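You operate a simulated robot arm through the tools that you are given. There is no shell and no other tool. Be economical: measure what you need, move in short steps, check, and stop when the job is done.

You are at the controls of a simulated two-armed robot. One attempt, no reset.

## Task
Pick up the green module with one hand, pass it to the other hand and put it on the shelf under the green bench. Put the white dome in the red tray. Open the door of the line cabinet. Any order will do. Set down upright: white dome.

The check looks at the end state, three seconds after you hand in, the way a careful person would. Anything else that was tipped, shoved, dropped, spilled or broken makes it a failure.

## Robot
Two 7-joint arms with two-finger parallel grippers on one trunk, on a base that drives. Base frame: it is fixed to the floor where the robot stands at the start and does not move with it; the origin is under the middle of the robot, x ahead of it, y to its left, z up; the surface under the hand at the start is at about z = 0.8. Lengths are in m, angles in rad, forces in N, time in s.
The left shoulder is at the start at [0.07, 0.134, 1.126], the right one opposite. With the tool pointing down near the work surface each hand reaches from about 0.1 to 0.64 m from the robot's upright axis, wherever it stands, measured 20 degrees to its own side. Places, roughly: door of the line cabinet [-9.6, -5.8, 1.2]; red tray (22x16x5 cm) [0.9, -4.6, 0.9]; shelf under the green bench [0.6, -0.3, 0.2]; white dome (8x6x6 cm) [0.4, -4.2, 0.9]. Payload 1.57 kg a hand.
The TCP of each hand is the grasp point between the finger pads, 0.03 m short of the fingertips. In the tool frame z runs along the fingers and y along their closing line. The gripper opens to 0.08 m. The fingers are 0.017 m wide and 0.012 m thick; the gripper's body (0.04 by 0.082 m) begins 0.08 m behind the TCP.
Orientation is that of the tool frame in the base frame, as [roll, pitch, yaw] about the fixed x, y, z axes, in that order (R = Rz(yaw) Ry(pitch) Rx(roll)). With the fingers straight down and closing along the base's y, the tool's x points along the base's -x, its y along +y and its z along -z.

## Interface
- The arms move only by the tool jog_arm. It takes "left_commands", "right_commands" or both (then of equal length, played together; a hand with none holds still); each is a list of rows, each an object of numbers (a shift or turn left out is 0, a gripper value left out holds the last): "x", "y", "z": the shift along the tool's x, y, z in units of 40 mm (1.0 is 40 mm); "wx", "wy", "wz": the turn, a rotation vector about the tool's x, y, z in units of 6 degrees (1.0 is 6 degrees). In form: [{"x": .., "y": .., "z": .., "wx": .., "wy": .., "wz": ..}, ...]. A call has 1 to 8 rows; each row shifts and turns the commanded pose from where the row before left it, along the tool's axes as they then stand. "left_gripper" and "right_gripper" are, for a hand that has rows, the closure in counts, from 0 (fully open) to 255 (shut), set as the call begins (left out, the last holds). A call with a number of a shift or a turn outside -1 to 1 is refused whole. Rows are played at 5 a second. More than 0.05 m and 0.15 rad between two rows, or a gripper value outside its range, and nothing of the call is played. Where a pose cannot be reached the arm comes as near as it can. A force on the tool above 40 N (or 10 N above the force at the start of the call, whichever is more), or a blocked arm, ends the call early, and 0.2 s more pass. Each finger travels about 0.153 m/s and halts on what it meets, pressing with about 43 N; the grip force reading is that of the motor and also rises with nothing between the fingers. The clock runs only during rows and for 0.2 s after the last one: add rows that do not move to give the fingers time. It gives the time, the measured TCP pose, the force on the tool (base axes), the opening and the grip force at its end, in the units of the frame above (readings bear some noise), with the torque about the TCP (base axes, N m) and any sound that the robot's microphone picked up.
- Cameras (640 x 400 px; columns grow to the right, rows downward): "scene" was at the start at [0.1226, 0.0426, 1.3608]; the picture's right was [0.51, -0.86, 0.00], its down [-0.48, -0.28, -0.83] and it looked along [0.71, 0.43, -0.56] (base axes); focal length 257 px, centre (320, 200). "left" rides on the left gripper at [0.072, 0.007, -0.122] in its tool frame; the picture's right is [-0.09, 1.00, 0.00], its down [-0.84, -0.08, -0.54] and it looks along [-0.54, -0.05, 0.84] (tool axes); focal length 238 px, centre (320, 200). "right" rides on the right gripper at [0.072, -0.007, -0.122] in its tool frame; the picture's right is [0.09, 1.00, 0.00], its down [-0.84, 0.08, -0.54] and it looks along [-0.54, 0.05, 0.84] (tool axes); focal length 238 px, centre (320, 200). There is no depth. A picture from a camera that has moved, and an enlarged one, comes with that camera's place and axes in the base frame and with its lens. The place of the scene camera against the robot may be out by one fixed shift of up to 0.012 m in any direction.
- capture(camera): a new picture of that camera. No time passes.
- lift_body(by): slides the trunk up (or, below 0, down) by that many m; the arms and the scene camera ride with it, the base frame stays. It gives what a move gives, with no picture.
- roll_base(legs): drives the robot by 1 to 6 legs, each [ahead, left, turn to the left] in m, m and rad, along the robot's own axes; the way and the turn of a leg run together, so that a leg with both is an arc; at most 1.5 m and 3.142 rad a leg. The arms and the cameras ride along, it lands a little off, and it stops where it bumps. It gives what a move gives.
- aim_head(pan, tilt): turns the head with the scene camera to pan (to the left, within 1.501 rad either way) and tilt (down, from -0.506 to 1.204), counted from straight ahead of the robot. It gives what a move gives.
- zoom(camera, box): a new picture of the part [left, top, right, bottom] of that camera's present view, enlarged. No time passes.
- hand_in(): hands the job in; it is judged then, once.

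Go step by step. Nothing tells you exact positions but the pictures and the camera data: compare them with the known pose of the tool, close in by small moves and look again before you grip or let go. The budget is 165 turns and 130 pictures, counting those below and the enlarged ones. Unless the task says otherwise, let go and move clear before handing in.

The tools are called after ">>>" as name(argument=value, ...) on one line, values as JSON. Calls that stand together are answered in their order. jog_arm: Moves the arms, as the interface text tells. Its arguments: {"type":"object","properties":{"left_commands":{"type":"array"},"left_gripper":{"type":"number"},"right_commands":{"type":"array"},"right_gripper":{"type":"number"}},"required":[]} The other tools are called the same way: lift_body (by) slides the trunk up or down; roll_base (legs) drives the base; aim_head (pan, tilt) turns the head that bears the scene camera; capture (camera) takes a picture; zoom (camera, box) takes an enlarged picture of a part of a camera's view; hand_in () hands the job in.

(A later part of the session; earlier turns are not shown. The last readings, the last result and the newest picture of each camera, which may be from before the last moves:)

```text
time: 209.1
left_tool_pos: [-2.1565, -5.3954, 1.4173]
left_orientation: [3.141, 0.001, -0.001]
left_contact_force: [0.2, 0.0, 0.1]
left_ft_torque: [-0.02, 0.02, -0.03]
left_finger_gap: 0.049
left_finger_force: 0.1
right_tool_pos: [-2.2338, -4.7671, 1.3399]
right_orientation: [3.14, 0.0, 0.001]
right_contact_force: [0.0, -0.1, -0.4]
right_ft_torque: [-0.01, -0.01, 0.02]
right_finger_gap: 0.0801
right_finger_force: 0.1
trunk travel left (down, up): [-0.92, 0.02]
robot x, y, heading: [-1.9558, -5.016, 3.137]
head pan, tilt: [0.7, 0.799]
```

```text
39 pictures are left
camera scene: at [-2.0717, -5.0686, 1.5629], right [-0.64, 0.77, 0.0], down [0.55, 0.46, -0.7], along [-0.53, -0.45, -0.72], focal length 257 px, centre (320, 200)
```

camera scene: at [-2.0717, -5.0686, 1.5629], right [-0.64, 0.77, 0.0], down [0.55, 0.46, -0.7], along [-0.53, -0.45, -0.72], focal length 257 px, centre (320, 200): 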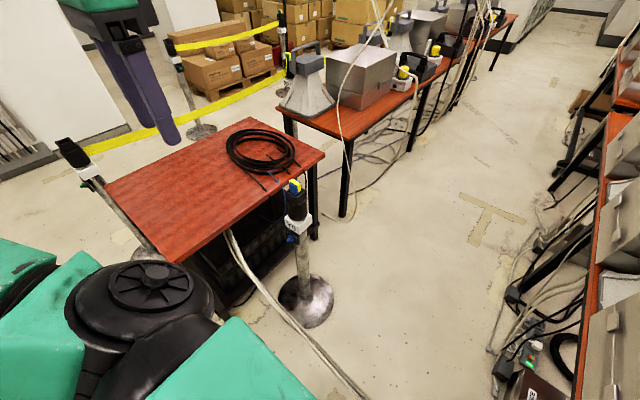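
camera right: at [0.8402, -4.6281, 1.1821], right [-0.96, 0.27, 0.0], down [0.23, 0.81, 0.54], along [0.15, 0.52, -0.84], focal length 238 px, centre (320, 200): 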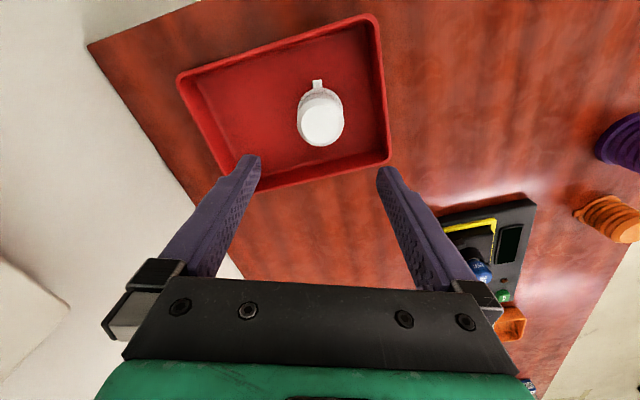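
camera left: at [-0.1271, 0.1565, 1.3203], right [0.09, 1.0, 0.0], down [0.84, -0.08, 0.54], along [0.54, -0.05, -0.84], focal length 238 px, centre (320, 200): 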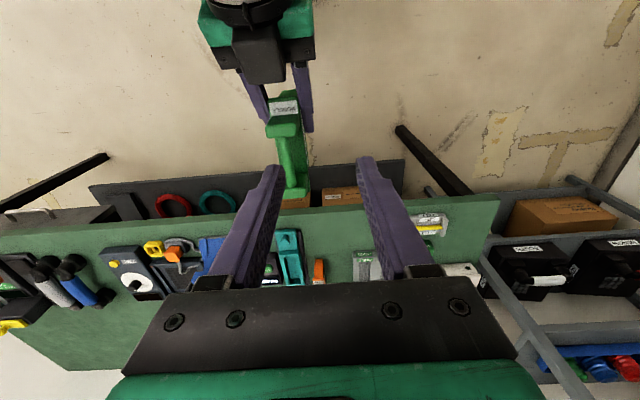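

My left elbow hangs low near the post's height. Extending both hands forward will raise the elbows; then I'll look again.

>>> jog_arm(left_commands=[{"x": -1, "y": -0.3}, {"x": -1, "y": -0.3}, {"x": -1, "y": -0.3}, {"x": -1, "y": -0.3}, {"x": -1, "y": -0.3}, {"x": -1, "y": -0.3}, {"x": -0.9}, {"x": -0.9}], right_commands=[{"x": -0.8}, {"x": -0.8}, {"x": -0.8}, {"x": -0.8}, {"x": -0.8}, {"x": -0.8}, {"x": -0.8}, {"x": -0.8}])

>>> capture(camera="scene")

```text
time: 210.9
left_tool_pos: [-2.4689, -5.325, 1.4102]
left_orientation: [3.14, 0.0, 0.001]
left_contact_force: [-0.3, -0.6, -0.3]
left_ft_torque: [-0.02, -0.03, -0.03]
left_finger_gap: 0.0482
left_finger_force: 0.1
left hand out of reach, approached as far as the arm can: row 8
right_tool_pos: [-2.4939, -4.7694, 1.3379]
right_orientation: [-3.139, -0.002, 0.001]
right_contact_force: [-0.6, 0.1, -0.7]
right_ft_torque: [0.04, -0.03, 0.01]
right_finger_gap: 0.0799
right_finger_force: 0.1
trunk travel left (down, up): [-0.92, 0.02]
robot x, y, heading: [-1.9522, -5.0138, 3.141]
head pan, tilt: [0.7, 0.799]
```

```text
38 pictures are left
camera scene: at [-2.0772, -5.0705, 1.5624], right [-0.64, 0.77, 0.0], down [0.55, 0.46, -0.69], along [-0.53, -0.45, -0.72], focal length 257 px, centre (320, 200)
```

scene: 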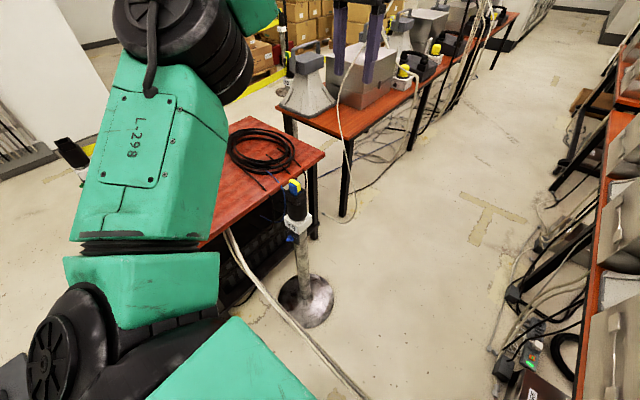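

Elbows are now well above the post. Advancing 0.45 m to test the cable crossing.

>>> roll_base(legs=[[0.45, 0, 0]])

>>> capture(camera="scene")

```text
time: 213.6
left_tool_pos: [-2.9064, -5.3263, 1.4145]
left_orientation: [3.142, 0.005, 0.004]
left_contact_force: [1.0, 0.0, 0.4]
left_ft_torque: [0.02, 0.01, 0.03]
left_finger_gap: 0.0487
left_finger_force: 0.0
right_tool_pos: [-2.9346, -4.7717, 1.341]
right_orientation: [3.138, 0.003, 0.005]
right_contact_force: [-0.3, 0.7, 0.0]
right_ft_torque: [0.0, 0.03, 0.01]
right_finger_gap: 0.0798
right_finger_force: 0.1
trunk travel left (down, up): [-0.92, 0.02]
robot x, y, heading: [-2.4035, -5.015, -3.14]
head pan, tilt: [0.7, 0.799]
```

```text
37 pictures are left
camera scene: at [-2.5144, -5.0699, 1.5632], right [-0.65, 0.76, 0.0], down [0.55, 0.46, -0.7], along [-0.53, -0.45, -0.72], focal length 257 px, centre (320, 200)
```

scene: 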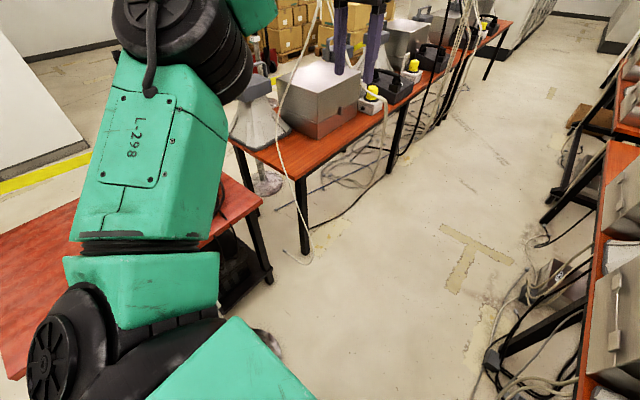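

No bump. Continuing down the aisle.

>>> roll_base(legs=[[0.9, 0, 0]])

>>> aim_head(pan=0.05, tilt=0.45)

>>> capture(camera="scene")

```text
time: 218.3
left_tool_pos: [-3.8035, -5.3291, 1.4136]
left_orientation: [3.141, 0.006, 0.001]
left_contact_force: [0.6, 0.3, -0.6]
left_ft_torque: [-0.01, 0.02, -0.02]
left_finger_gap: 0.0486
left_finger_force: 0.1
right_tool_pos: [-3.8295, -4.7733, 1.3404]
right_orientation: [3.141, 0.006, 0.005]
right_contact_force: [0.3, -0.7, 0.2]
right_ft_torque: [0.02, 0.0, -0.01]
right_finger_gap: 0.0799
right_finger_force: 0.1
trunk travel left (down, up): [-0.92, 0.02]
robot x, y, heading: [-3.2981, -5.0175, -3.145]
head pan, tilt: [0.7, 0.799]
```

```text
time: 219.3
left_tool_pos: [-3.8045, -5.328, 1.414]
left_orientation: [-3.141, 0.003, 0.002]
left_contact_force: [0.3, -1.0, 0.6]
left_ft_torque: [0.0, -0.01, 0.01]
left_finger_gap: 0.0487
left_finger_force: 0.1
right_tool_pos: [-3.8314, -4.774, 1.3407]
right_orientation: [3.139, 0.002, 0.003]
right_contact_force: [0.4, 0.0, -0.4]
right_ft_torque: [0.02, 0.01, 0.02]
right_finger_gap: 0.0802
right_finger_force: 0.1
trunk travel left (down, up): [-0.92, 0.02]
robot x, y, heading: [-3.298, -5.0169, -3.142]
head pan, tilt: [0.051, 0.45]
```

```text
36 pictures are left
camera scene: at [-3.4432, -5.0256, 1.5933], right [-0.05, 1.0, 0.0], down [0.44, 0.02, -0.9], along [-0.9, -0.05, -0.44], focal length 257 px, centre (320, 200)
```

scene: 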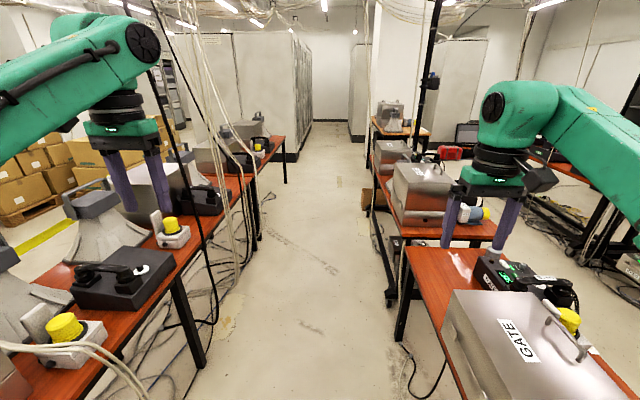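

The aisle is clear; centre is about y≈-5.15. Driving on to x≈-6.8.

>>> roll_base(legs=[[1.4, 0.1, 0], [1.4, 0.03, 0], [0.7, 0, 0]])

>>> aim_head(pan=0.2, tilt=0.3)

>>> capture(camera="scene")

```text
time: 236.3
left_tool_pos: [-7.3022, -5.4088, 1.4144]
left_orientation: [3.141, 0.006, -0.023]
left_contact_force: [-1.2, 0.4, 0.0]
left_ft_torque: [0.0, 0.02, -0.04]
left_finger_gap: 0.049
left_finger_force: 0.0
right_tool_pos: [-7.3143, -4.8535, 1.3409]
right_orientation: [3.139, 0.003, -0.022]
right_contact_force: [0.4, 0.3, -0.1]
right_ft_torque: [0.04, 0.01, 0.02]
right_finger_gap: 0.08
right_finger_force: 0.1
trunk travel left (down, up): [-0.92, 0.02]
robot x, y, heading: [-6.7897, -5.1066, 3.121]
head pan, tilt: [0.051, 0.45]
```

```text
time: 237.0
left_tool_pos: [-7.3048, -5.4085, 1.4136]
left_orientation: [3.141, 0.005, -0.024]
left_contact_force: [-0.2, 0.3, 0.3]
left_ft_torque: [0.0, -0.01, 0.01]
left_finger_gap: 0.0483
left_finger_force: 0.1
right_tool_pos: [-7.3168, -4.8535, 1.3399]
right_orientation: [3.14, 0.002, -0.024]
right_contact_force: [0.3, 0.6, 0.0]
right_ft_torque: [0.03, 0.01, -0.01]
right_finger_gap: 0.0803
right_finger_force: 0.1
trunk travel left (down, up): [-0.92, 0.02]
robot x, y, heading: [-6.7879, -5.1092, 3.121]
head pan, tilt: [0.201, 0.3]
```

```text
35 pictures are left
camera scene: at [-6.9347, -5.1291, 1.6073], right [-0.18, 0.98, 0.0], down [0.29, 0.05, -0.96], along [-0.94, -0.17, -0.3], focal length 257 px, centre (320, 200)
```

scene: 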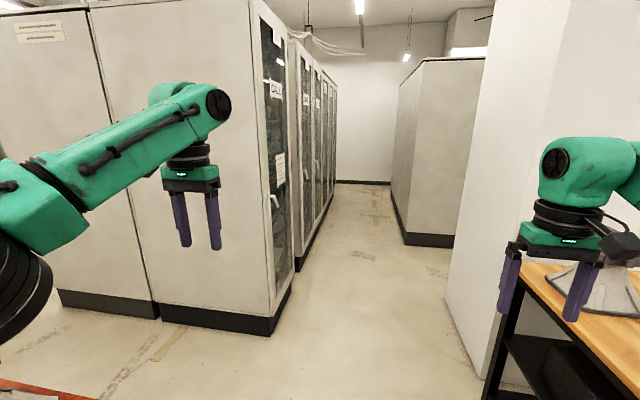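

The first line cabinet's door front is visible edge-on, with what looks like a handle near its nearer edge. Zooming.

>>> zoom(camera="scene", box=[220, 60, 380, 340])

```text
1.43 times, centred on (300, 200) of scene
camera zoom: at [-6.9347, -5.1291, 1.6073], right [-0.18, 0.98, 0.0], down [0.29, 0.05, -0.96], along [-0.94, -0.17, -0.3], focal length 367 px, centre (349, 200)
```

zoom: 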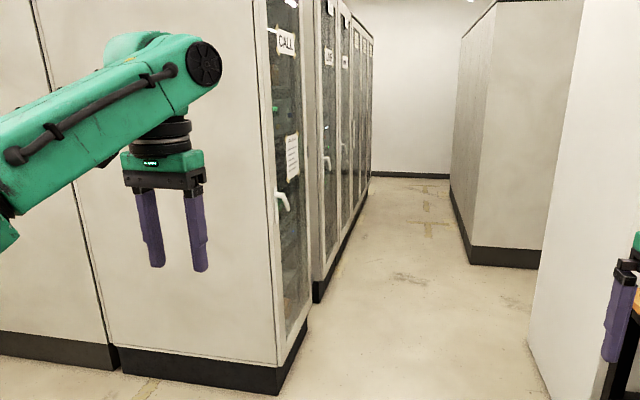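

The doors carry labels; the first seems to read "CALL". I need to read them to find LINE.

>>> zoom(camera="scene", box=[262, 60, 342, 110])

>>> zoom(camera="scene", box=[250, 130, 350, 300])

```text
8.00 times, centred on (302, 85) of scene
camera zoom: at [-6.9347, -5.1291, 1.6073], right [-0.18, 0.98, 0.0], down [0.29, 0.05, -0.96], along [-0.94, -0.17, -0.3], focal length 2054 px, centre (464, 1120)
```

zoom: 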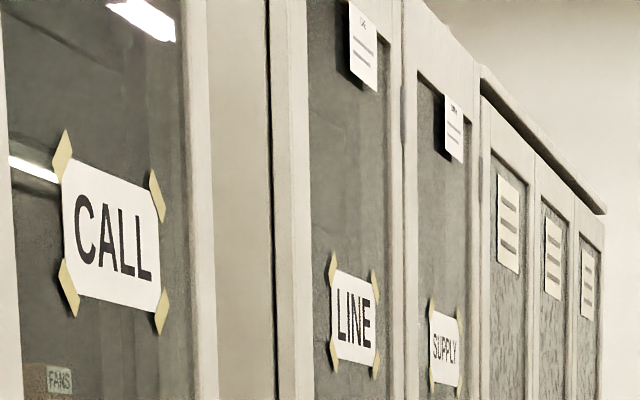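

```text
2.35 times, centred on (300, 215) of scene
camera zoom: at [-6.9347, -5.1291, 1.6073], right [-0.18, 0.98, 0.0], down [0.29, 0.05, -0.96], along [-0.94, -0.17, -0.3], focal length 604 px, centre (367, 165)
```

zoom: 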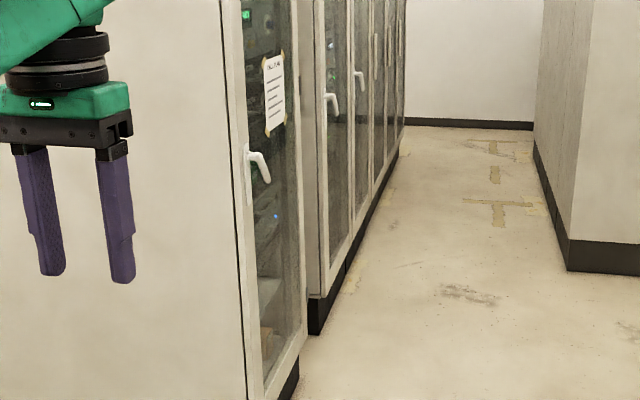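

LINE is the second door, with a lever handle near its +x edge at about [-9.5, -5.75, 1.05]. I'll turn to face the cabinets (-y) before entering, so my elbows fit, then slide along.

>>> roll_base(legs=[[0.4, 0.05, 0], [0, 0, 1.59]])

>>> jog_arm(left_commands=[{"x": 0.8}, {"x": 0.8}, {"x": 0.8}, {"x": 0.8}, {"x": 0.8}], right_commands=[{"x": 0.8}, {"x": 0.8}, {"x": 0.8}, {"x": 0.8}, {"x": 0.8}])

>>> roll_base(legs=[[0, -1.2, 0]])

>>> aim_head(pan=-0.8, tilt=0.5)

>>> capture(camera="scene")

```text
time: 243.3
left_tool_pos: [-6.8906, -5.6642, 1.4132]
left_orientation: [-3.141, 0.003, 1.553]
left_contact_force: [0.1, -0.6, -0.3]
left_ft_torque: [0.0, 0.02, -0.04]
left_finger_gap: 0.0485
left_finger_force: 0.1
right_tool_pos: [-7.4461, -5.6809, 1.3387]
right_orientation: [3.139, 0.002, 1.554]
right_contact_force: [0.4, 1.0, 0.1]
right_ft_torque: [0.01, 0.03, 0.04]
right_finger_gap: 0.0802
right_finger_force: 0.1
trunk travel left (down, up): [-0.92, 0.02]
robot x, y, heading: [-7.1904, -5.15, -1.589]
head pan, tilt: [0.201, 0.3]
```

```text
time: 244.5
left_tool_pos: [-6.8872, -5.499, 1.4152]
left_orientation: [-3.139, 0.007, 1.554]
left_contact_force: [0.2, -0.2, 0.0]
left_ft_torque: [-0.04, -0.01, -0.02]
left_finger_gap: 0.0488
left_finger_force: 0.2
right_tool_pos: [-7.4425, -5.5138, 1.3405]
right_orientation: [3.138, 0.005, 1.554]
right_contact_force: [0.4, 0.2, -0.2]
right_ft_torque: [-0.02, 0.01, -0.01]
right_finger_gap: 0.0801
right_finger_force: 0.1
trunk travel left (down, up): [-0.92, 0.02]
robot x, y, heading: [-7.19, -5.1515, -1.586]
head pan, tilt: [0.201, 0.3]
```

```text
time: 250.6
left_tool_pos: [-8.089, -5.4828, 1.4126]
left_orientation: [-3.141, 0.004, 1.553]
left_contact_force: [0.1, 0.1, -0.3]
left_ft_torque: [0.01, 0.01, 0.02]
left_finger_gap: 0.0487
left_finger_force: 0.0
right_tool_pos: [-8.644, -5.499, 1.3393]
right_orientation: [-3.141, 0.001, 1.553]
right_contact_force: [0.6, 0.1, 0.6]
right_ft_torque: [0.02, 0.03, 0.0]
right_finger_gap: 0.0799
right_finger_force: 0.0
trunk travel left (down, up): [-0.92, 0.02]
robot x, y, heading: [-8.3969, -5.1272, -1.59]
head pan, tilt: [0.201, 0.3]
```

```text
time: 251.9
left_tool_pos: [-8.0887, -5.4834, 1.4126]
left_orientation: [3.141, 0.003, 1.555]
left_contact_force: [0.2, -0.3, -0.1]
left_ft_torque: [0.02, 0.01, -0.02]
left_finger_gap: 0.0487
left_finger_force: 0.1
right_tool_pos: [-8.6438, -5.4993, 1.3392]
right_orientation: [-3.141, 0.001, 1.551]
right_contact_force: [0.1, -0.3, 0.2]
right_ft_torque: [0.0, 0.01, 0.0]
right_finger_gap: 0.0797
right_finger_force: 0.0
trunk travel left (down, up): [-0.92, 0.02]
robot x, y, heading: [-8.3941, -5.1305, -1.582]
head pan, tilt: [-0.799, 0.499]
```

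```text
31 pictures are left
camera scene: at [-8.4637, -5.2459, 1.5889], right [-0.69, 0.73, 0.0], down [0.35, 0.33, -0.88], along [-0.64, -0.6, -0.48], focal length 257 px, centre (320, 200)
```

scene: 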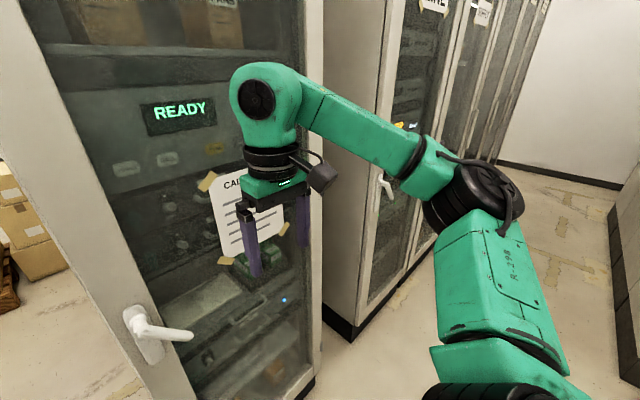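

LINE's handle is at about [-9.505, -5.78, 1.06] with the lever pointing to -x; its hinge is on the far side (x≈-9.95). I'll slide over, lower the trunk, and turn the right hand so its fingers close toward/away from the door.

>>> roll_base(legs=[[0, -0.8, 0.015]])

>>> lift_body(by=-0.15)

>>> jog_arm(left_commands=[{"x": 0.5}, {"x": 0.5}, {"x": 0.5}, {"x": 0.5}, {"x": 0.5}, {}, {}, {}], right_commands=[{"wz": 1}, {"wz": 1}, {"wz": 1}, {"wz": 1}, {"wz": 1}, {"wz": 1}, {"wz": 1}, {"wz": 1}], right_gripper=80)

>>> jog_arm(right_commands=[{"wz": 1}, {"wz": 1}, {"wz": 1}, {"wz": 1}, {"wz": 1}, {"wz": 1}, {"wz": 1}])

>>> capture(camera="scene")

```text
time: 256.2
left_tool_pos: [-8.8748, -5.4724, 1.4133]
left_orientation: [-3.139, 0.005, 1.57]
left_contact_force: [-0.2, -0.3, 0.3]
left_ft_torque: [0.0, 0.03, -0.01]
left_finger_gap: 0.0486
left_finger_force: 0.1
right_tool_pos: [-9.4315, -5.4953, 1.3391]
right_orientation: [-3.142, 0.001, 1.571]
right_contact_force: [0.0, -0.4, -0.6]
right_ft_torque: [-0.02, 0.01, 0.01]
right_finger_gap: 0.0801
right_finger_force: 0.0
trunk travel left (down, up): [-0.92, 0.02]
robot x, y, heading: [-9.1831, -5.1234, -1.574]
head pan, tilt: [-0.799, 0.499]
```

```text
time: 257.9
left_tool_pos: [-8.8769, -5.4708, 1.2634]
left_orientation: [3.142, 0.004, 1.57]
left_contact_force: [0.5, 0.1, 0.0]
left_ft_torque: [0.02, 0.01, 0.01]
left_finger_gap: 0.0486
left_finger_force: 0.2
right_tool_pos: [-9.433, -5.4952, 1.1893]
right_orientation: [3.139, 0.002, 1.57]
right_contact_force: [-0.5, 1.0, -0.3]
right_ft_torque: [0.01, -0.01, 0.01]
right_finger_gap: 0.0799
right_finger_force: 0.0
trunk travel left (down, up): [-0.77, 0.17]
robot x, y, heading: [-9.186, -5.125, -1.573]
head pan, tilt: [-0.799, 0.499]
```

```text
time: 259.7
left_tool_pos: [-8.8761, -5.3702, 1.2629]
left_orientation: [3.14, 0.003, 1.568]
left_contact_force: [0.5, 0.2, 0.6]
left_ft_torque: [-0.03, 0.0, -0.02]
left_finger_gap: 0.0487
left_finger_force: 0.1
right_tool_pos: [-9.4329, -5.4946, 1.1889]
right_orientation: [3.139, 0.0, 0.73]
right_contact_force: [-0.3, 0.2, -1.4]
right_ft_torque: [0.01, 0.0, 0.0]
right_finger_gap: 0.0549
right_finger_force: 0.1
trunk travel left (down, up): [-0.77, 0.17]
robot x, y, heading: [-9.1895, -5.1209, -1.574]
head pan, tilt: [-0.799, 0.499]
```

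```text
time: 261.3
left_tool_pos: [-8.8777, -5.3714, 1.2624]
left_orientation: [-3.141, 0.004, 1.568]
left_contact_force: [-0.1, 0.6, 0.2]
left_ft_torque: [0.01, 0.0, 0.03]
left_finger_gap: 0.0485
left_finger_force: 0.1
right_tool_pos: [-9.4317, -5.4951, 1.1897]
right_orientation: [3.139, -0.001, -0.006]
right_contact_force: [0.5, 0.6, 0.5]
right_ft_torque: [-0.02, -0.01, 0.03]
right_finger_gap: 0.0551
right_finger_force: 0.0
trunk travel left (down, up): [-0.77, 0.17]
robot x, y, heading: [-9.1856, -5.1238, -1.571]
head pan, tilt: [-0.799, 0.499]
```

```text
30 pictures are left
camera scene: at [-9.2556, -5.239, 1.4389], right [-0.7, 0.72, 0.0], down [0.34, 0.33, -0.88], along [-0.63, -0.61, -0.48], focal length 257 px, centre (320, 200)
```

scene: 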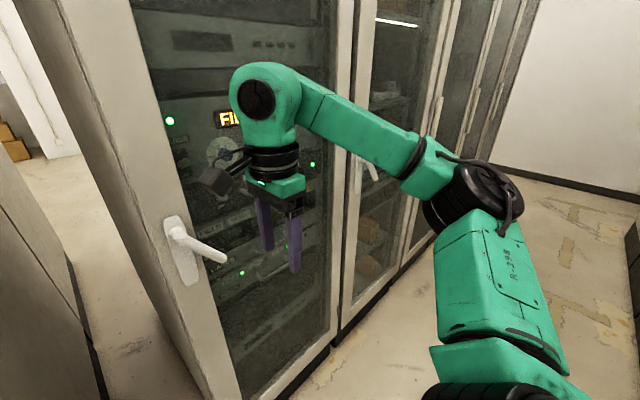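

The hand turned correctly and the LINE door's lever is in view. Zooming on it.

>>> zoom(camera="scene", box=[130, 190, 290, 290])

>>> capture(camera="right")

```text
4.00 times, centred on (210, 240) of scene
camera zoom: at [-9.2556, -5.239, 1.4389], right [-0.7, 0.72, 0.0], down [0.34, 0.33, -0.88], along [-0.63, -0.61, -0.48], focal length 1027 px, centre (760, 40)
```

zoom: 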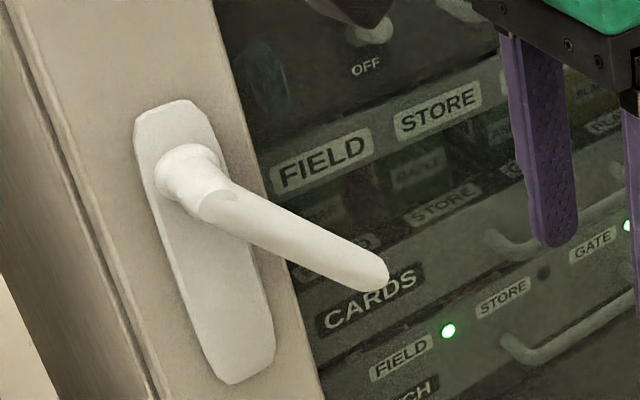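

```text
28 pictures are left
camera right: at [-9.3614, -5.4888, 1.3107], right [0.09, -1.0, 0.0], down [-0.84, -0.07, 0.54], along [-0.54, -0.05, -0.84], focal length 238 px, centre (320, 200)
```

right: 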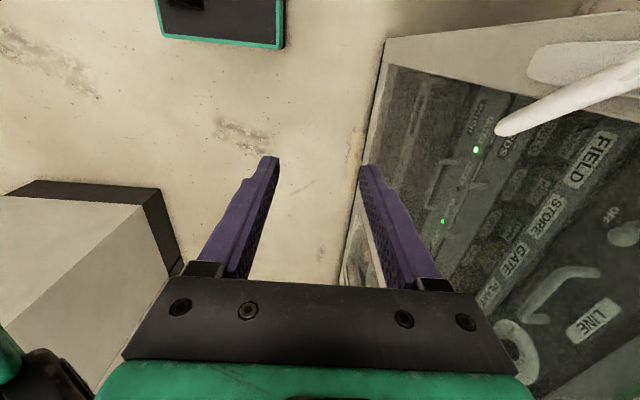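

The lever tip triangulates to about [-9.419, -5.691, 1.055], nearer than I thought, and the lever slopes down from its pivot. I'll shift the hand left to see the whole handle in its camera.

>>> jog_arm(right_commands=[{"x": 0.9}, {"x": 0.9}, {"x": 0.9}, {"x": 0.9}])

>>> capture(camera="right")

```text
time: 262.3
left_tool_pos: [-8.8741, -5.3724, 1.2621]
left_orientation: [-3.141, 0.003, 1.569]
left_contact_force: [-0.5, 0.4, -0.5]
left_ft_torque: [-0.02, 0.02, -0.01]
left_finger_gap: 0.0485
left_finger_force: 0.1
right_tool_pos: [-9.2869, -5.4955, 1.1887]
right_orientation: [3.139, 0.0, -0.004]
right_contact_force: [0.2, -0.1, 0.1]
right_ft_torque: [0.02, 0.07, 0.0]
right_finger_gap: 0.0553
right_finger_force: 0.0
trunk travel left (down, up): [-0.77, 0.17]
robot x, y, heading: [-9.1858, -5.123, -1.575]
head pan, tilt: [-0.799, 0.499]
```

```text
27 pictures are left
camera right: at [-9.2149, -5.4898, 1.311], right [0.09, -1.0, 0.0], down [-0.84, -0.07, 0.54], along [-0.54, -0.05, -0.84], focal length 238 px, centre (320, 200)
```

right: 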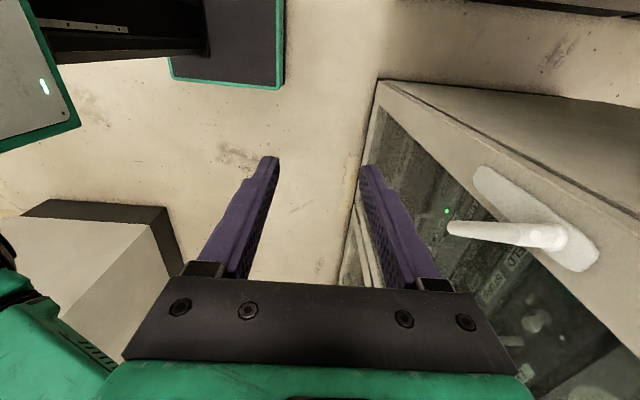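

Lever runs from its neck [-9.354, -5.735, 1.132] to the tip [-9.424, -5.71, 1.04]. I'll tilt the hand 18° away from the door and move above the lever's middle.

>>> jog_arm(right_commands=[{"wx": -1, "x": -0.94}, {"wx": -1, "x": -0.94}, {"wx": -1, "x": -0.94}, {"y": 0.85, "z": 0.36}, {"y": 0.85, "z": 0.36}, {"y": 0.85, "z": 0.36}, {"y": 0.85, "z": 0.36}, {"y": 0.85, "z": 0.36}])

>>> capture(camera="right")

>>> zoom(camera="scene", box=[110, 150, 350, 300])

```text
time: 264.1
left_tool_pos: [-8.8763, -5.3722, 1.2611]
left_orientation: [-3.141, 0.002, 1.568]
left_contact_force: [0.9, -0.6, -0.7]
left_ft_torque: [0.02, 0.05, 0.01]
left_finger_gap: 0.0488
left_finger_force: 0.1
right_tool_pos: [-9.4023, -5.6815, 1.1715]
right_orientation: [2.827, -0.002, -0.005]
right_contact_force: [-0.1, 0.1, 0.4]
right_ft_torque: [0.0, 0.03, 0.01]
right_finger_gap: 0.055
right_finger_force: 0.0
trunk travel left (down, up): [-0.77, 0.17]
robot x, y, heading: [-9.1876, -5.1227, -1.573]
head pan, tilt: [-0.799, 0.499]
```

```text
26 pictures are left
camera right: at [-9.3295, -5.6371, 1.2861], right [0.09, -0.95, 0.31], down [-0.84, 0.1, 0.54], along [-0.54, -0.31, -0.78], focal length 238 px, centre (320, 200)
```

right: 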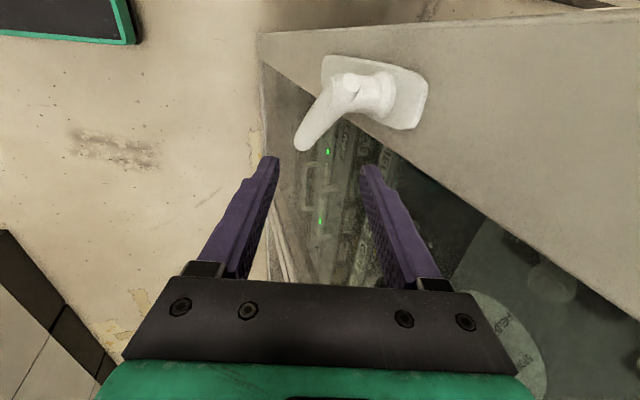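

```text
2.67 times, centred on (230, 225) of scene
camera zoom: at [-9.2545, -5.241, 1.4387], right [-0.7, 0.72, 0.0], down [0.34, 0.33, -0.88], along [-0.63, -0.61, -0.48], focal length 685 px, centre (560, 133)
```

zoom: 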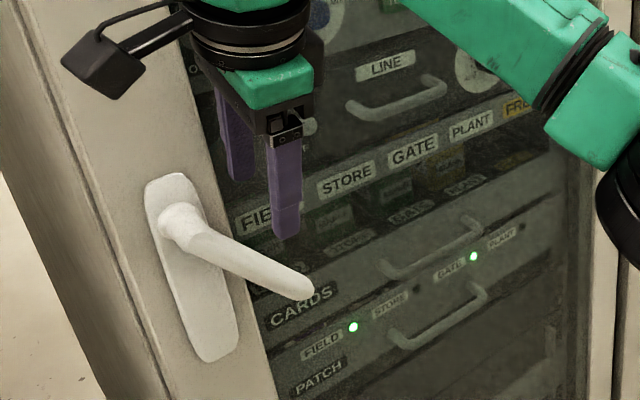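

The axis will meet the lever within about 7 mm; I'll correct that and descend 105 mm around it.

>>> jog_arm(right_commands=[{"y": -0.17, "z": 0.5}, {"z": 0.7}, {"z": 0.7}, {"z": 0.7}, {}])

>>> capture(camera="right")

>>> zoom(camera="scene", box=[110, 150, 350, 300])

```text
time: 265.3
left_tool_pos: [-8.8771, -5.3708, 1.2638]
left_orientation: [3.142, 0.002, 1.569]
left_contact_force: [-0.2, 0.2, 0.5]
left_ft_torque: [-0.01, -0.01, -0.01]
left_finger_gap: 0.0487
left_finger_force: 0.1
right_tool_pos: [-9.4028, -5.7039, 1.0712]
right_orientation: [2.826, -0.001, -0.002]
right_contact_force: [-1.1, 0.1, 0.1]
right_ft_torque: [-0.05, 0.02, 0.03]
right_finger_gap: 0.0547
right_finger_force: 0.1
trunk travel left (down, up): [-0.77, 0.17]
robot x, y, heading: [-9.1822, -5.1231, -1.576]
head pan, tilt: [-0.799, 0.499]
```

```text
24 pictures are left
camera right: at [-9.3305, -5.6605, 1.1857], right [0.09, -0.95, 0.31], down [-0.84, 0.1, 0.54], along [-0.54, -0.31, -0.78], focal length 238 px, centre (320, 200)
```

right: 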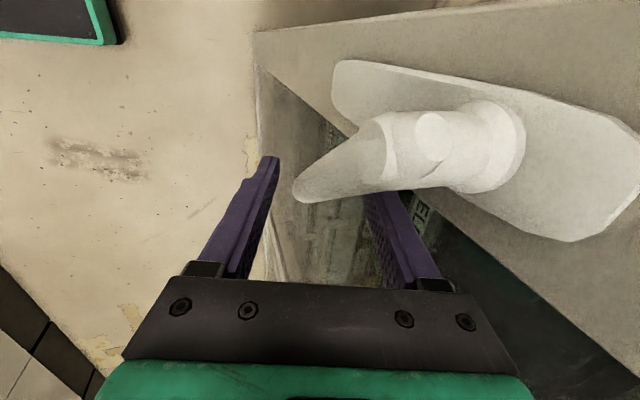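

```text
2.67 times, centred on (230, 225) of scene
camera zoom: at [-9.2555, -5.2385, 1.4389], right [-0.7, 0.72, 0.0], down [0.34, 0.33, -0.88], along [-0.63, -0.61, -0.48], focal length 685 px, centre (560, 133)
```

zoom: 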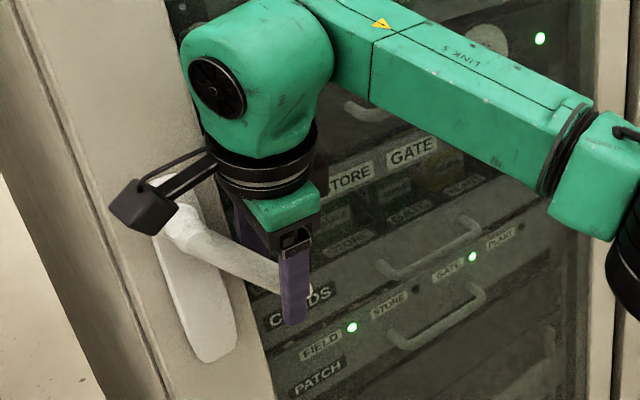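

The lever lies between the fingers. Closing on it.

>>> jog_arm(right_commands=[{}, {}, {}], right_gripper=255)

>>> capture(camera="right")

```text
time: 266.1
left_tool_pos: [-8.8761, -5.3703, 1.2632]
left_orientation: [3.141, 0.005, 1.568]
left_contact_force: [-0.1, -0.6, -0.5]
left_ft_torque: [0.01, 0.0, 0.03]
left_finger_gap: 0.0488
left_finger_force: 0.1
right_tool_pos: [-9.402, -5.7028, 1.072]
right_orientation: [2.829, 0.001, -0.003]
right_contact_force: [1.4, 7.4, -5.9]
right_ft_torque: [1.72, 0.07, -0.99]
right_finger_gap: 0.0285
right_finger_force: 38.3
trunk travel left (down, up): [-0.77, 0.17]
robot x, y, heading: [-9.1874, -5.1245, -1.576]
head pan, tilt: [-0.799, 0.499]
```

```text
22 pictures are left
camera right: at [-9.3305, -5.6599, 1.1853], right [0.09, -0.95, 0.31], down [-0.84, 0.1, 0.54], along [-0.54, -0.3, -0.78], focal length 238 px, centre (320, 200)
```

right: 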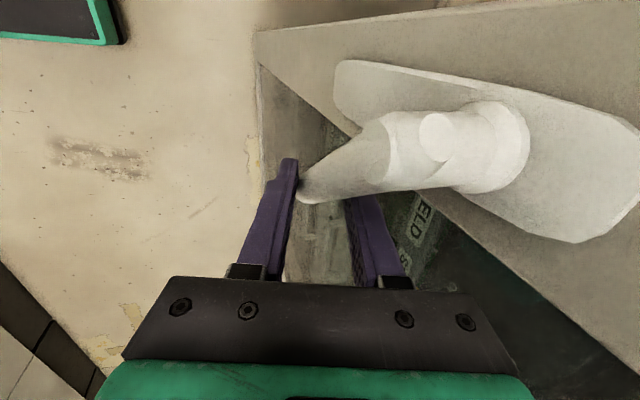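

The lever is held. First a gentle pull of ~1.5 cm straight out to see if the door is latched.

>>> jog_arm(right_commands=[{"y": -0.18, "z": -0.058}, {"y": -0.18, "z": -0.058}, {}])

```text
time: 266.9
left_tool_pos: [-8.8776, -5.3724, 1.2628]
left_orientation: [-3.141, 0.002, 1.568]
left_contact_force: [0.1, -0.4, -0.1]
left_ft_torque: [0.0, 0.0, -0.02]
left_finger_gap: 0.0487
left_finger_force: 0.1
right_tool_pos: [-9.4034, -5.6915, 1.0726]
right_orientation: [2.827, -0.004, -0.006]
right_contact_force: [-2.9, -1.0, -1.4]
right_ft_torque: [1.18, -0.67, -0.91]
right_finger_gap: 0.0279
right_finger_force: 37.9
trunk travel left (down, up): [-0.77, 0.17]
robot x, y, heading: [-9.1853, -5.1248, -1.573]
head pan, tilt: [-0.799, 0.499]
```

It moved 1.1 cm with hardly any force. Checking whether the door moved or the grip slid.

>>> jog_arm(right_commands=[{"y": -0.3, "z": -0.1}, {"y": -0.3, "z": -0.1}, {}])

>>> capture(camera="right")

```text
time: 267.7
left_tool_pos: [-8.8805, -5.3726, 1.264]
left_orientation: [3.138, 0.001, 1.567]
left_contact_force: [-0.1, -0.5, 1.0]
left_ft_torque: [0.01, -0.02, 0.01]
left_finger_gap: 0.0487
left_finger_force: 0.1
right_tool_pos: [-9.4067, -5.6641, 1.0724]
right_orientation: [2.825, -0.002, -0.007]
right_contact_force: [-12.1, -0.9, 3.8]
right_ft_torque: [1.2, -1.07, -1.15]
right_finger_gap: 0.0266
right_finger_force: 38.1
trunk travel left (down, up): [-0.77, 0.17]
robot x, y, heading: [-9.1857, -5.1225, -1.572]
head pan, tilt: [-0.799, 0.499]
```

```text
21 pictures are left
camera right: at [-9.3347, -5.6215, 1.1856], right [0.08, -0.95, 0.31], down [-0.84, 0.1, 0.54], along [-0.54, -0.3, -0.79], focal length 238 px, centre (320, 200)
```

right: 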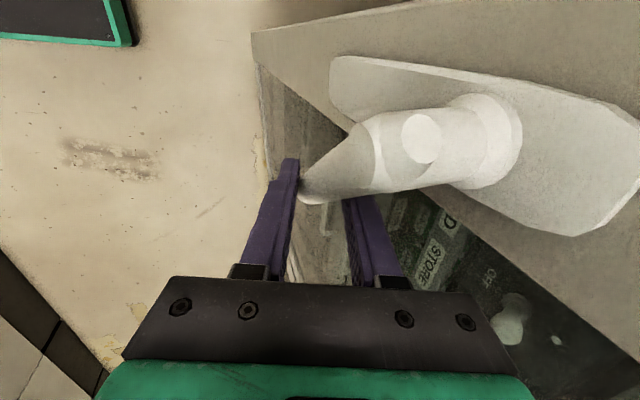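

The door is coming open with the hand: no latch resistance. I'll follow the arc about the hinge (≈[-9.94, -5.79]), turning the hand with the door.

>>> jog_arm(right_commands=[{"x": -0.28, "y": -0.953, "z": -0.31, "wy": 0.28, "wz": -0.863}, {"x": -0.255, "y": -0.953, "z": -0.31, "wy": 0.28, "wz": -0.863}, {"x": -0.235, "y": -0.953, "z": -0.31, "wy": 0.28, "wz": -0.863}])

>>> capture(camera="right")

```text
time: 268.5
left_tool_pos: [-8.8761, -5.3667, 1.2632]
left_orientation: [-3.141, 0.007, 1.569]
left_contact_force: [0.4, 1.3, 0.2]
left_ft_torque: [-0.01, -0.03, -0.01]
left_finger_gap: 0.0485
left_finger_force: 0.1
right_tool_pos: [-9.4413, -5.5427, 1.0721]
right_orientation: [2.83, -0.002, 0.287]
right_contact_force: [5.6, 7.5, -6.8]
right_ft_torque: [1.67, 0.6, -1.33]
right_finger_gap: 0.0277
right_finger_force: 37.7
trunk travel left (down, up): [-0.77, 0.17]
robot x, y, heading: [-9.1893, -5.1226, -1.57]
head pan, tilt: [-0.799, 0.499]
```

```text
20 pictures are left
camera right: at [-9.3856, -5.481, 1.1857], right [0.36, -0.88, 0.31], down [-0.83, -0.15, 0.54], along [-0.43, -0.45, -0.78], focal length 238 px, centre (320, 200)
```

right: 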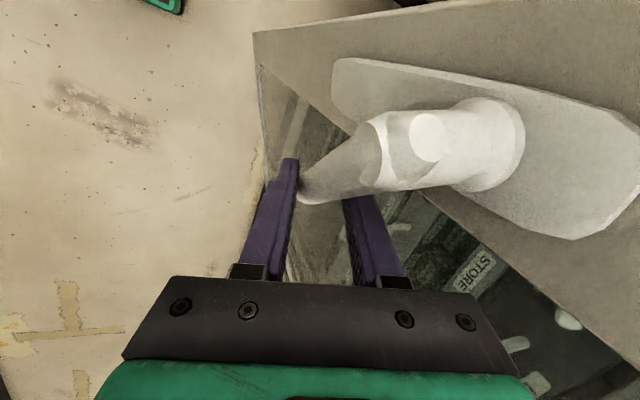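

Works well: the door is at about 0.3 rad. Continuing the arc.

>>> jog_arm(right_commands=[{"x": -0.205, "y": -0.953, "z": -0.31, "wy": 0.221, "wz": -0.681}, {"x": -0.205, "y": -0.953, "z": -0.31, "wy": 0.221, "wz": -0.681}, {"x": -0.205, "y": -0.953, "z": -0.31, "wy": 0.221, "wz": -0.681}, {"x": -0.205, "y": -0.953, "z": -0.31, "wy": 0.221, "wz": -0.681}])

>>> capture(camera="scene")

```text
time: 269.5
left_tool_pos: [-8.8745, -5.3634, 1.2633]
left_orientation: [-3.141, 0.009, 1.567]
left_contact_force: [-0.1, -0.3, -0.7]
left_ft_torque: [-0.01, -0.02, 0.0]
left_finger_gap: 0.0486
left_finger_force: 0.0
right_tool_pos: [-9.5326, -5.405, 1.0729]
right_orientation: [2.829, -0.002, 0.583]
right_contact_force: [18.1, 21.3, -8.4]
right_ft_torque: [1.61, 0.49, -1.06]
right_finger_gap: 0.0267
right_finger_force: 37.7
trunk travel left (down, up): [-0.77, 0.17]
robot x, y, heading: [-9.1864, -5.1221, -1.573]
head pan, tilt: [-0.799, 0.499]
```

```text
19 pictures are left
camera scene: at [-9.2529, -5.2307, 1.4395], right [-0.69, 0.72, 0.0], down [0.34, 0.33, -0.88], along [-0.63, -0.61, -0.47], focal length 257 px, centre (320, 200)
```

scene: 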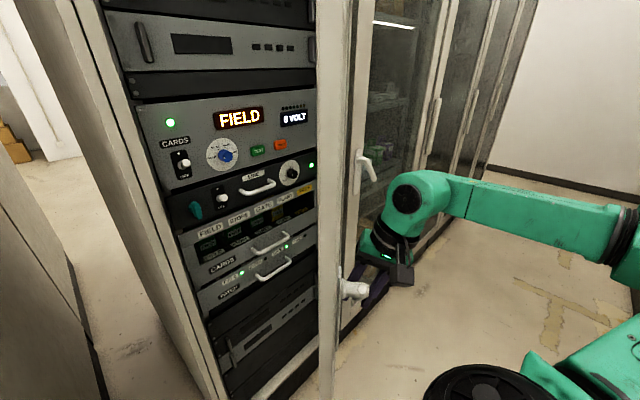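

Door is at ~0.6 rad; forces show my arc is a bit tight, so I'll loosen the radius and continue.

>>> jog_arm(right_commands=[{"x": 0.1, "y": -0.9, "z": -0.29, "wy": 0.21, "wz": -0.65}, {"x": -0.1, "y": -0.9, "z": -0.29, "wy": 0.21, "wz": -0.65}, {"x": -0.1, "y": -0.9, "z": -0.29, "wy": 0.21, "wz": -0.65}, {"x": -0.1, "y": -0.9, "z": -0.29, "wy": 0.21, "wz": -0.65}])

```text
time: 270.5
left_tool_pos: [-8.8817, -5.3762, 1.2626]
left_orientation: [3.135, -0.003, 1.57]
left_contact_force: [-0.7, 0.5, 0.5]
left_ft_torque: [-0.03, -0.01, 0.04]
left_finger_gap: 0.0487
left_finger_force: 0.1
right_tool_pos: [-9.6416, -5.3078, 1.07]
right_orientation: [2.823, 0.0, 0.869]
right_contact_force: [-16.0, -22.6, 12.8]
right_ft_torque: [2.14, -0.65, -0.83]
right_finger_gap: 0.0281
right_finger_force: 38.6
trunk travel left (down, up): [-0.77, 0.17]
robot x, y, heading: [-9.1864, -5.1249, -1.569]
head pan, tilt: [-0.799, 0.499]
```

Force now points inward, so the true radius is ≈0.515 about [-9.915, -5.744]; the door is at about 0.93 rad. A few more corrected rows.

>>> jog_arm(right_commands=[{"x": -0.33, "y": -0.868, "z": -0.282, "wy": 0.218, "wz": -0.672}, {"x": -0.17, "y": -0.894, "z": -0.29, "wy": 0.218, "wz": -0.672}, {"x": -0.17, "y": -0.894, "z": -0.29, "wy": 0.218, "wz": -0.672}])

>>> capture(camera="scene")

```text
time: 271.0
left_tool_pos: [-8.8821, -5.3716, 1.2636]
left_orientation: [3.135, 0.004, 1.566]
left_contact_force: [-0.3, 0.9, -0.6]
left_ft_torque: [-0.01, -0.01, 0.01]
left_finger_gap: 0.0489
left_finger_force: 0.0
right_tool_pos: [-9.6643, -5.2963, 1.0739]
right_orientation: [2.841, -0.034, 0.94]
right_contact_force: [-4.7, -1.5, -10.4]
right_ft_torque: [0.62, 1.21, -1.12]
right_finger_gap: 0.0265
right_finger_force: 36.6
right hand out of reach, approached as far as the arm can: row 1, 2
trunk travel left (down, up): [-0.77, 0.17]
robot x, y, heading: [-9.1856, -5.1181, -1.575]
head pan, tilt: [-0.799, 0.499]
stopped in row 2 (right hand): the force on the tool passed its limit at 52 N (the readings are from after the stop); the commanded pose is now the measured one
```

```text
18 pictures are left
camera scene: at [-9.2619, -5.2385, 1.4385], right [-0.69, 0.72, 0.0], down [0.35, 0.33, -0.88], along [-0.63, -0.61, -0.48], focal length 257 px, centre (320, 200)
```

scene: 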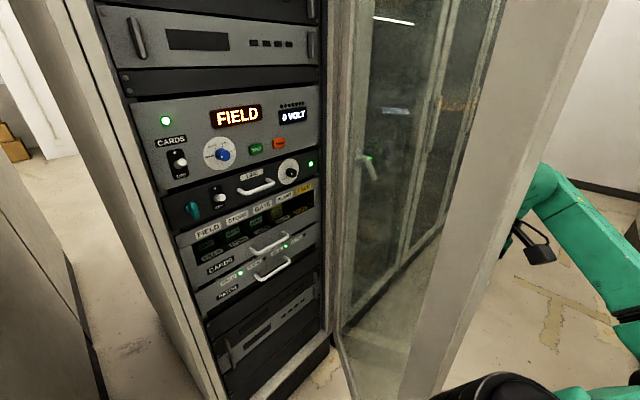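

The door is open about 1.0 rad and the arm is at its limit. I'll continue by swinging the whole base about the hinge while holding the lever.

>>> roll_base(legs=[[-0.146, -0.125, 0.2]])

>>> capture(camera="scene")

```text
time: 272.6
left_tool_pos: [-8.9736, -5.1765, 1.2622]
left_orientation: [3.14, -0.002, 1.768]
left_contact_force: [-1.0, 0.4, 0.3]
left_ft_torque: [0.0, 0.04, 0.01]
left_finger_gap: 0.0486
left_finger_force: 0.1
right_tool_pos: [-9.7553, -5.2566, 1.0739]
right_orientation: [2.845, -0.039, 1.146]
right_contact_force: [-5.4, -15.3, -7.2]
right_ft_torque: [0.99, 1.13, -0.73]
right_finger_gap: 0.0266
right_finger_force: 37.8
trunk travel left (down, up): [-0.77, 0.17]
robot x, y, heading: [-9.3229, -4.9856, -1.373]
head pan, tilt: [-0.799, 0.499]
```

```text
17 pictures are left
camera scene: at [-9.3725, -5.122, 1.4378], right [-0.82, 0.57, 0.0], down [0.27, 0.4, -0.88], along [-0.5, -0.72, -0.48], focal length 257 px, centre (320, 200)
```

scene: 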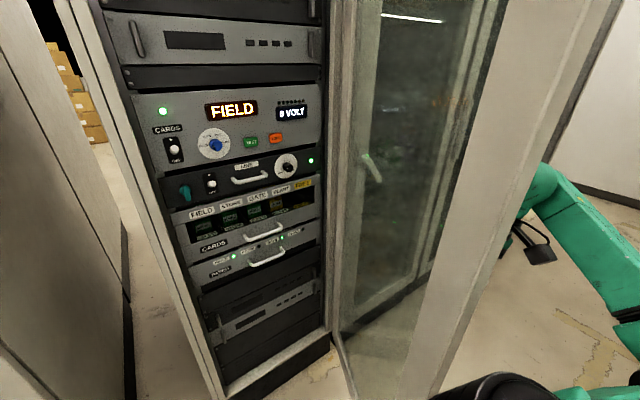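

Swinging works smoothly. Two more steps bring the door to about 1.6 rad.

>>> roll_base(legs=[[-0.135, -0.128, 0.2]])

>>> roll_base(legs=[[-0.14, -0.125, 0.2]])

>>> capture(camera="scene")

```text
time: 274.1
left_tool_pos: [-9.1057, -5.0025, 1.2627]
left_orientation: [-3.14, 0.005, 1.967]
left_contact_force: [-0.4, -0.1, 0.1]
left_ft_torque: [0.0, -0.02, -0.02]
left_finger_gap: 0.0486
left_finger_force: 0.0
right_tool_pos: [-9.8551, -5.2394, 1.0759]
right_orientation: [2.842, -0.037, 1.346]
right_contact_force: [0.8, 10.3, -20.7]
right_ft_torque: [0.48, 1.26, -0.79]
right_finger_gap: 0.0264
right_finger_force: 37.1
trunk travel left (down, up): [-0.77, 0.17]
robot x, y, heading: [-9.4901, -4.895, -1.175]
head pan, tilt: [-0.799, 0.499]
```

```text
time: 275.6
left_tool_pos: [-9.268, -4.8584, 1.2618]
left_orientation: [-3.138, 0.006, 2.172]
left_contact_force: [0.2, -0.1, 0.0]
left_ft_torque: [-0.04, 0.01, 0.01]
left_finger_gap: 0.0485
left_finger_force: 0.0
right_tool_pos: [-9.9558, -5.2392, 1.0766]
right_orientation: [2.843, -0.037, 1.549]
right_contact_force: [-3.1, 17.9, -14.6]
right_ft_torque: [0.44, 1.37, -0.83]
right_finger_gap: 0.0262
right_finger_force: 37.3
trunk travel left (down, up): [-0.77, 0.17]
robot x, y, heading: [-9.6656, -4.8267, -0.972]
head pan, tilt: [-0.799, 0.499]
```

```text
16 pictures are left
camera scene: at [-9.6585, -4.9614, 1.4389], right [-0.98, 0.2, 0.0], down [0.1, 0.47, -0.88], along [-0.17, -0.86, -0.48], focal length 257 px, centre (320, 200)
```

scene: 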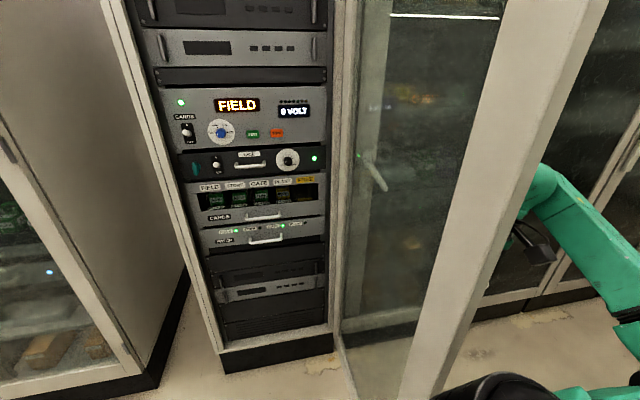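

The door stands about 90° open. Opening the fingers and withdrawing upward along the way I came.

>>> jog_arm(right_commands=[{}, {}, {}], right_gripper=80)

>>> capture(camera="right")

```text
time: 276.4
left_tool_pos: [-9.2678, -4.8615, 1.2627]
left_orientation: [-3.142, 0.001, 2.172]
left_contact_force: [0.2, -0.5, -0.4]
left_ft_torque: [0.04, -0.01, 0.01]
left_finger_gap: 0.0484
left_finger_force: 0.2
right_tool_pos: [-9.9562, -5.2422, 1.0747]
right_orientation: [2.847, -0.039, 1.549]
right_contact_force: [0.1, 0.2, -0.1]
right_ft_torque: [0.02, -0.05, -0.01]
right_finger_gap: 0.055
right_finger_force: 0.1
trunk travel left (down, up): [-0.77, 0.17]
robot x, y, heading: [-9.6642, -4.835, -0.973]
head pan, tilt: [-0.799, 0.499]
```

```text
15 pictures are left
camera right: at [-9.9964, -5.175, 1.1923], right [0.95, 0.06, 0.29], down [-0.1, -0.86, 0.51], along [0.28, -0.51, -0.81], focal length 238 px, centre (320, 200)
```

right: 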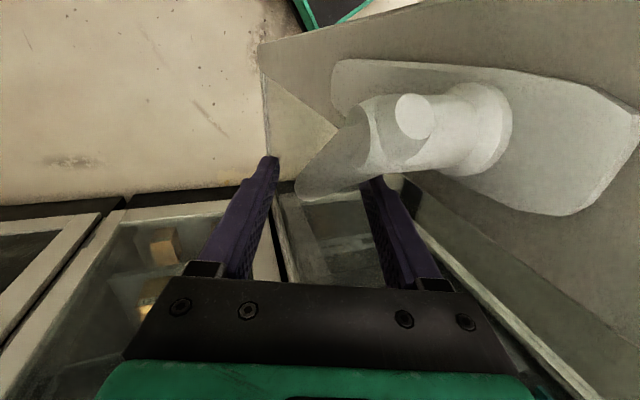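

The lever is free. Withdrawing along the fingers.

>>> jog_arm(right_commands=[{"z": -0.5}, {"z": -0.6}, {"z": -0.7}, {"z": -0.7}, {"z": -0.7}])

>>> capture(camera="right")

```text
time: 277.6
left_tool_pos: [-9.2673, -4.8614, 1.2607]
left_orientation: [-3.14, 0.003, 2.17]
left_contact_force: [-0.7, 1.2, -0.5]
left_ft_torque: [-0.02, 0.01, 0.04]
left_finger_gap: 0.0486
left_finger_force: 0.1
right_tool_pos: [-9.9528, -5.2466, 1.1934]
right_orientation: [2.847, -0.041, 1.544]
right_contact_force: [-0.3, -0.3, 0.4]
right_ft_torque: [-0.03, 0.01, 0.03]
right_finger_gap: 0.0548
right_finger_force: 0.2
right hand out of reach, approached as far as the arm can: row 2, 3, 4, 5
trunk travel left (down, up): [-0.77, 0.17]
robot x, y, heading: [-9.6675, -4.8344, -0.971]
head pan, tilt: [-0.799, 0.499]
```

```text
14 pictures are left
camera right: at [-9.9937, -5.1788, 1.311], right [0.95, 0.06, 0.29], down [-0.11, -0.85, 0.51], along [0.28, -0.52, -0.81], focal length 238 px, centre (320, 200)
```

right: 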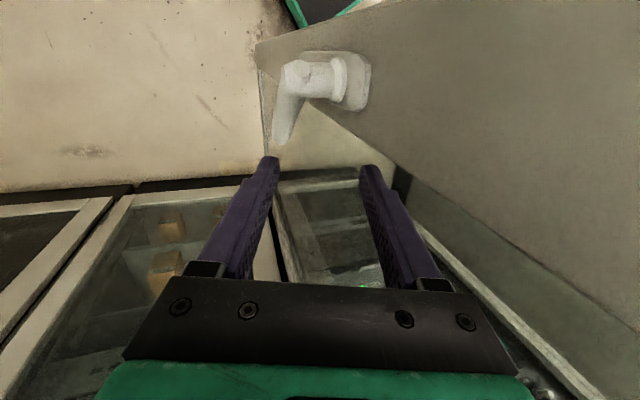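

The hand is above the lever. I'll raise the trunk so the fingers clear the handle's neck, then back the robot away from the door edge.

>>> lift_body(by=0.16)

>>> roll_base(legs=[[-0.02, -0.03, 0]])

>>> capture(camera="right")

```text
time: 279.5
left_tool_pos: [-9.2679, -4.861, 1.4227]
left_orientation: [-3.14, 0.002, 2.173]
left_contact_force: [0.0, 0.4, -0.7]
left_ft_torque: [0.02, 0.0, 0.01]
left_finger_gap: 0.0487
left_finger_force: 0.1
right_tool_pos: [-9.9529, -5.2457, 1.3529]
right_orientation: [2.848, -0.041, 1.543]
right_contact_force: [-0.3, -0.4, 0.6]
right_ft_torque: [-0.02, 0.04, 0.01]
right_finger_gap: 0.055
right_finger_force: 0.1
trunk travel left (down, up): [-0.93, 0.01]
robot x, y, heading: [-9.6651, -4.8317, -0.973]
head pan, tilt: [-0.799, 0.499]
```

```text
time: 280.3
left_tool_pos: [-9.2951, -4.861, 1.419]
left_orientation: [-3.136, -0.001, 2.172]
left_contact_force: [1.0, -0.1, -0.8]
left_ft_torque: [0.0, 0.05, 0.01]
left_finger_gap: 0.0488
left_finger_force: 0.0
right_tool_pos: [-9.9821, -5.2483, 1.3566]
right_orientation: [2.854, -0.037, 1.545]
right_contact_force: [1.1, 0.0, 0.6]
right_ft_torque: [0.03, 0.09, -0.01]
right_finger_gap: 0.0549
right_finger_force: 0.0
trunk travel left (down, up): [-0.93, 0.01]
robot x, y, heading: [-9.7025, -4.8331, -0.975]
head pan, tilt: [-0.799, 0.499]
```

```text
13 pictures are left
camera right: at [-10.02, -5.1793, 1.4729], right [0.96, 0.06, 0.29], down [-0.1, -0.86, 0.51], along [0.27, -0.52, -0.81], focal length 238 px, centre (320, 200)
```

right: 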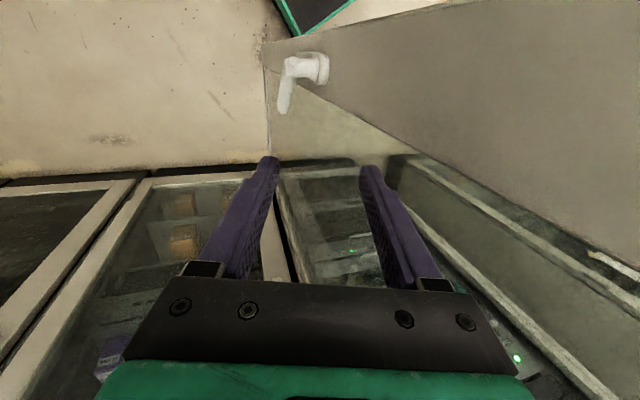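

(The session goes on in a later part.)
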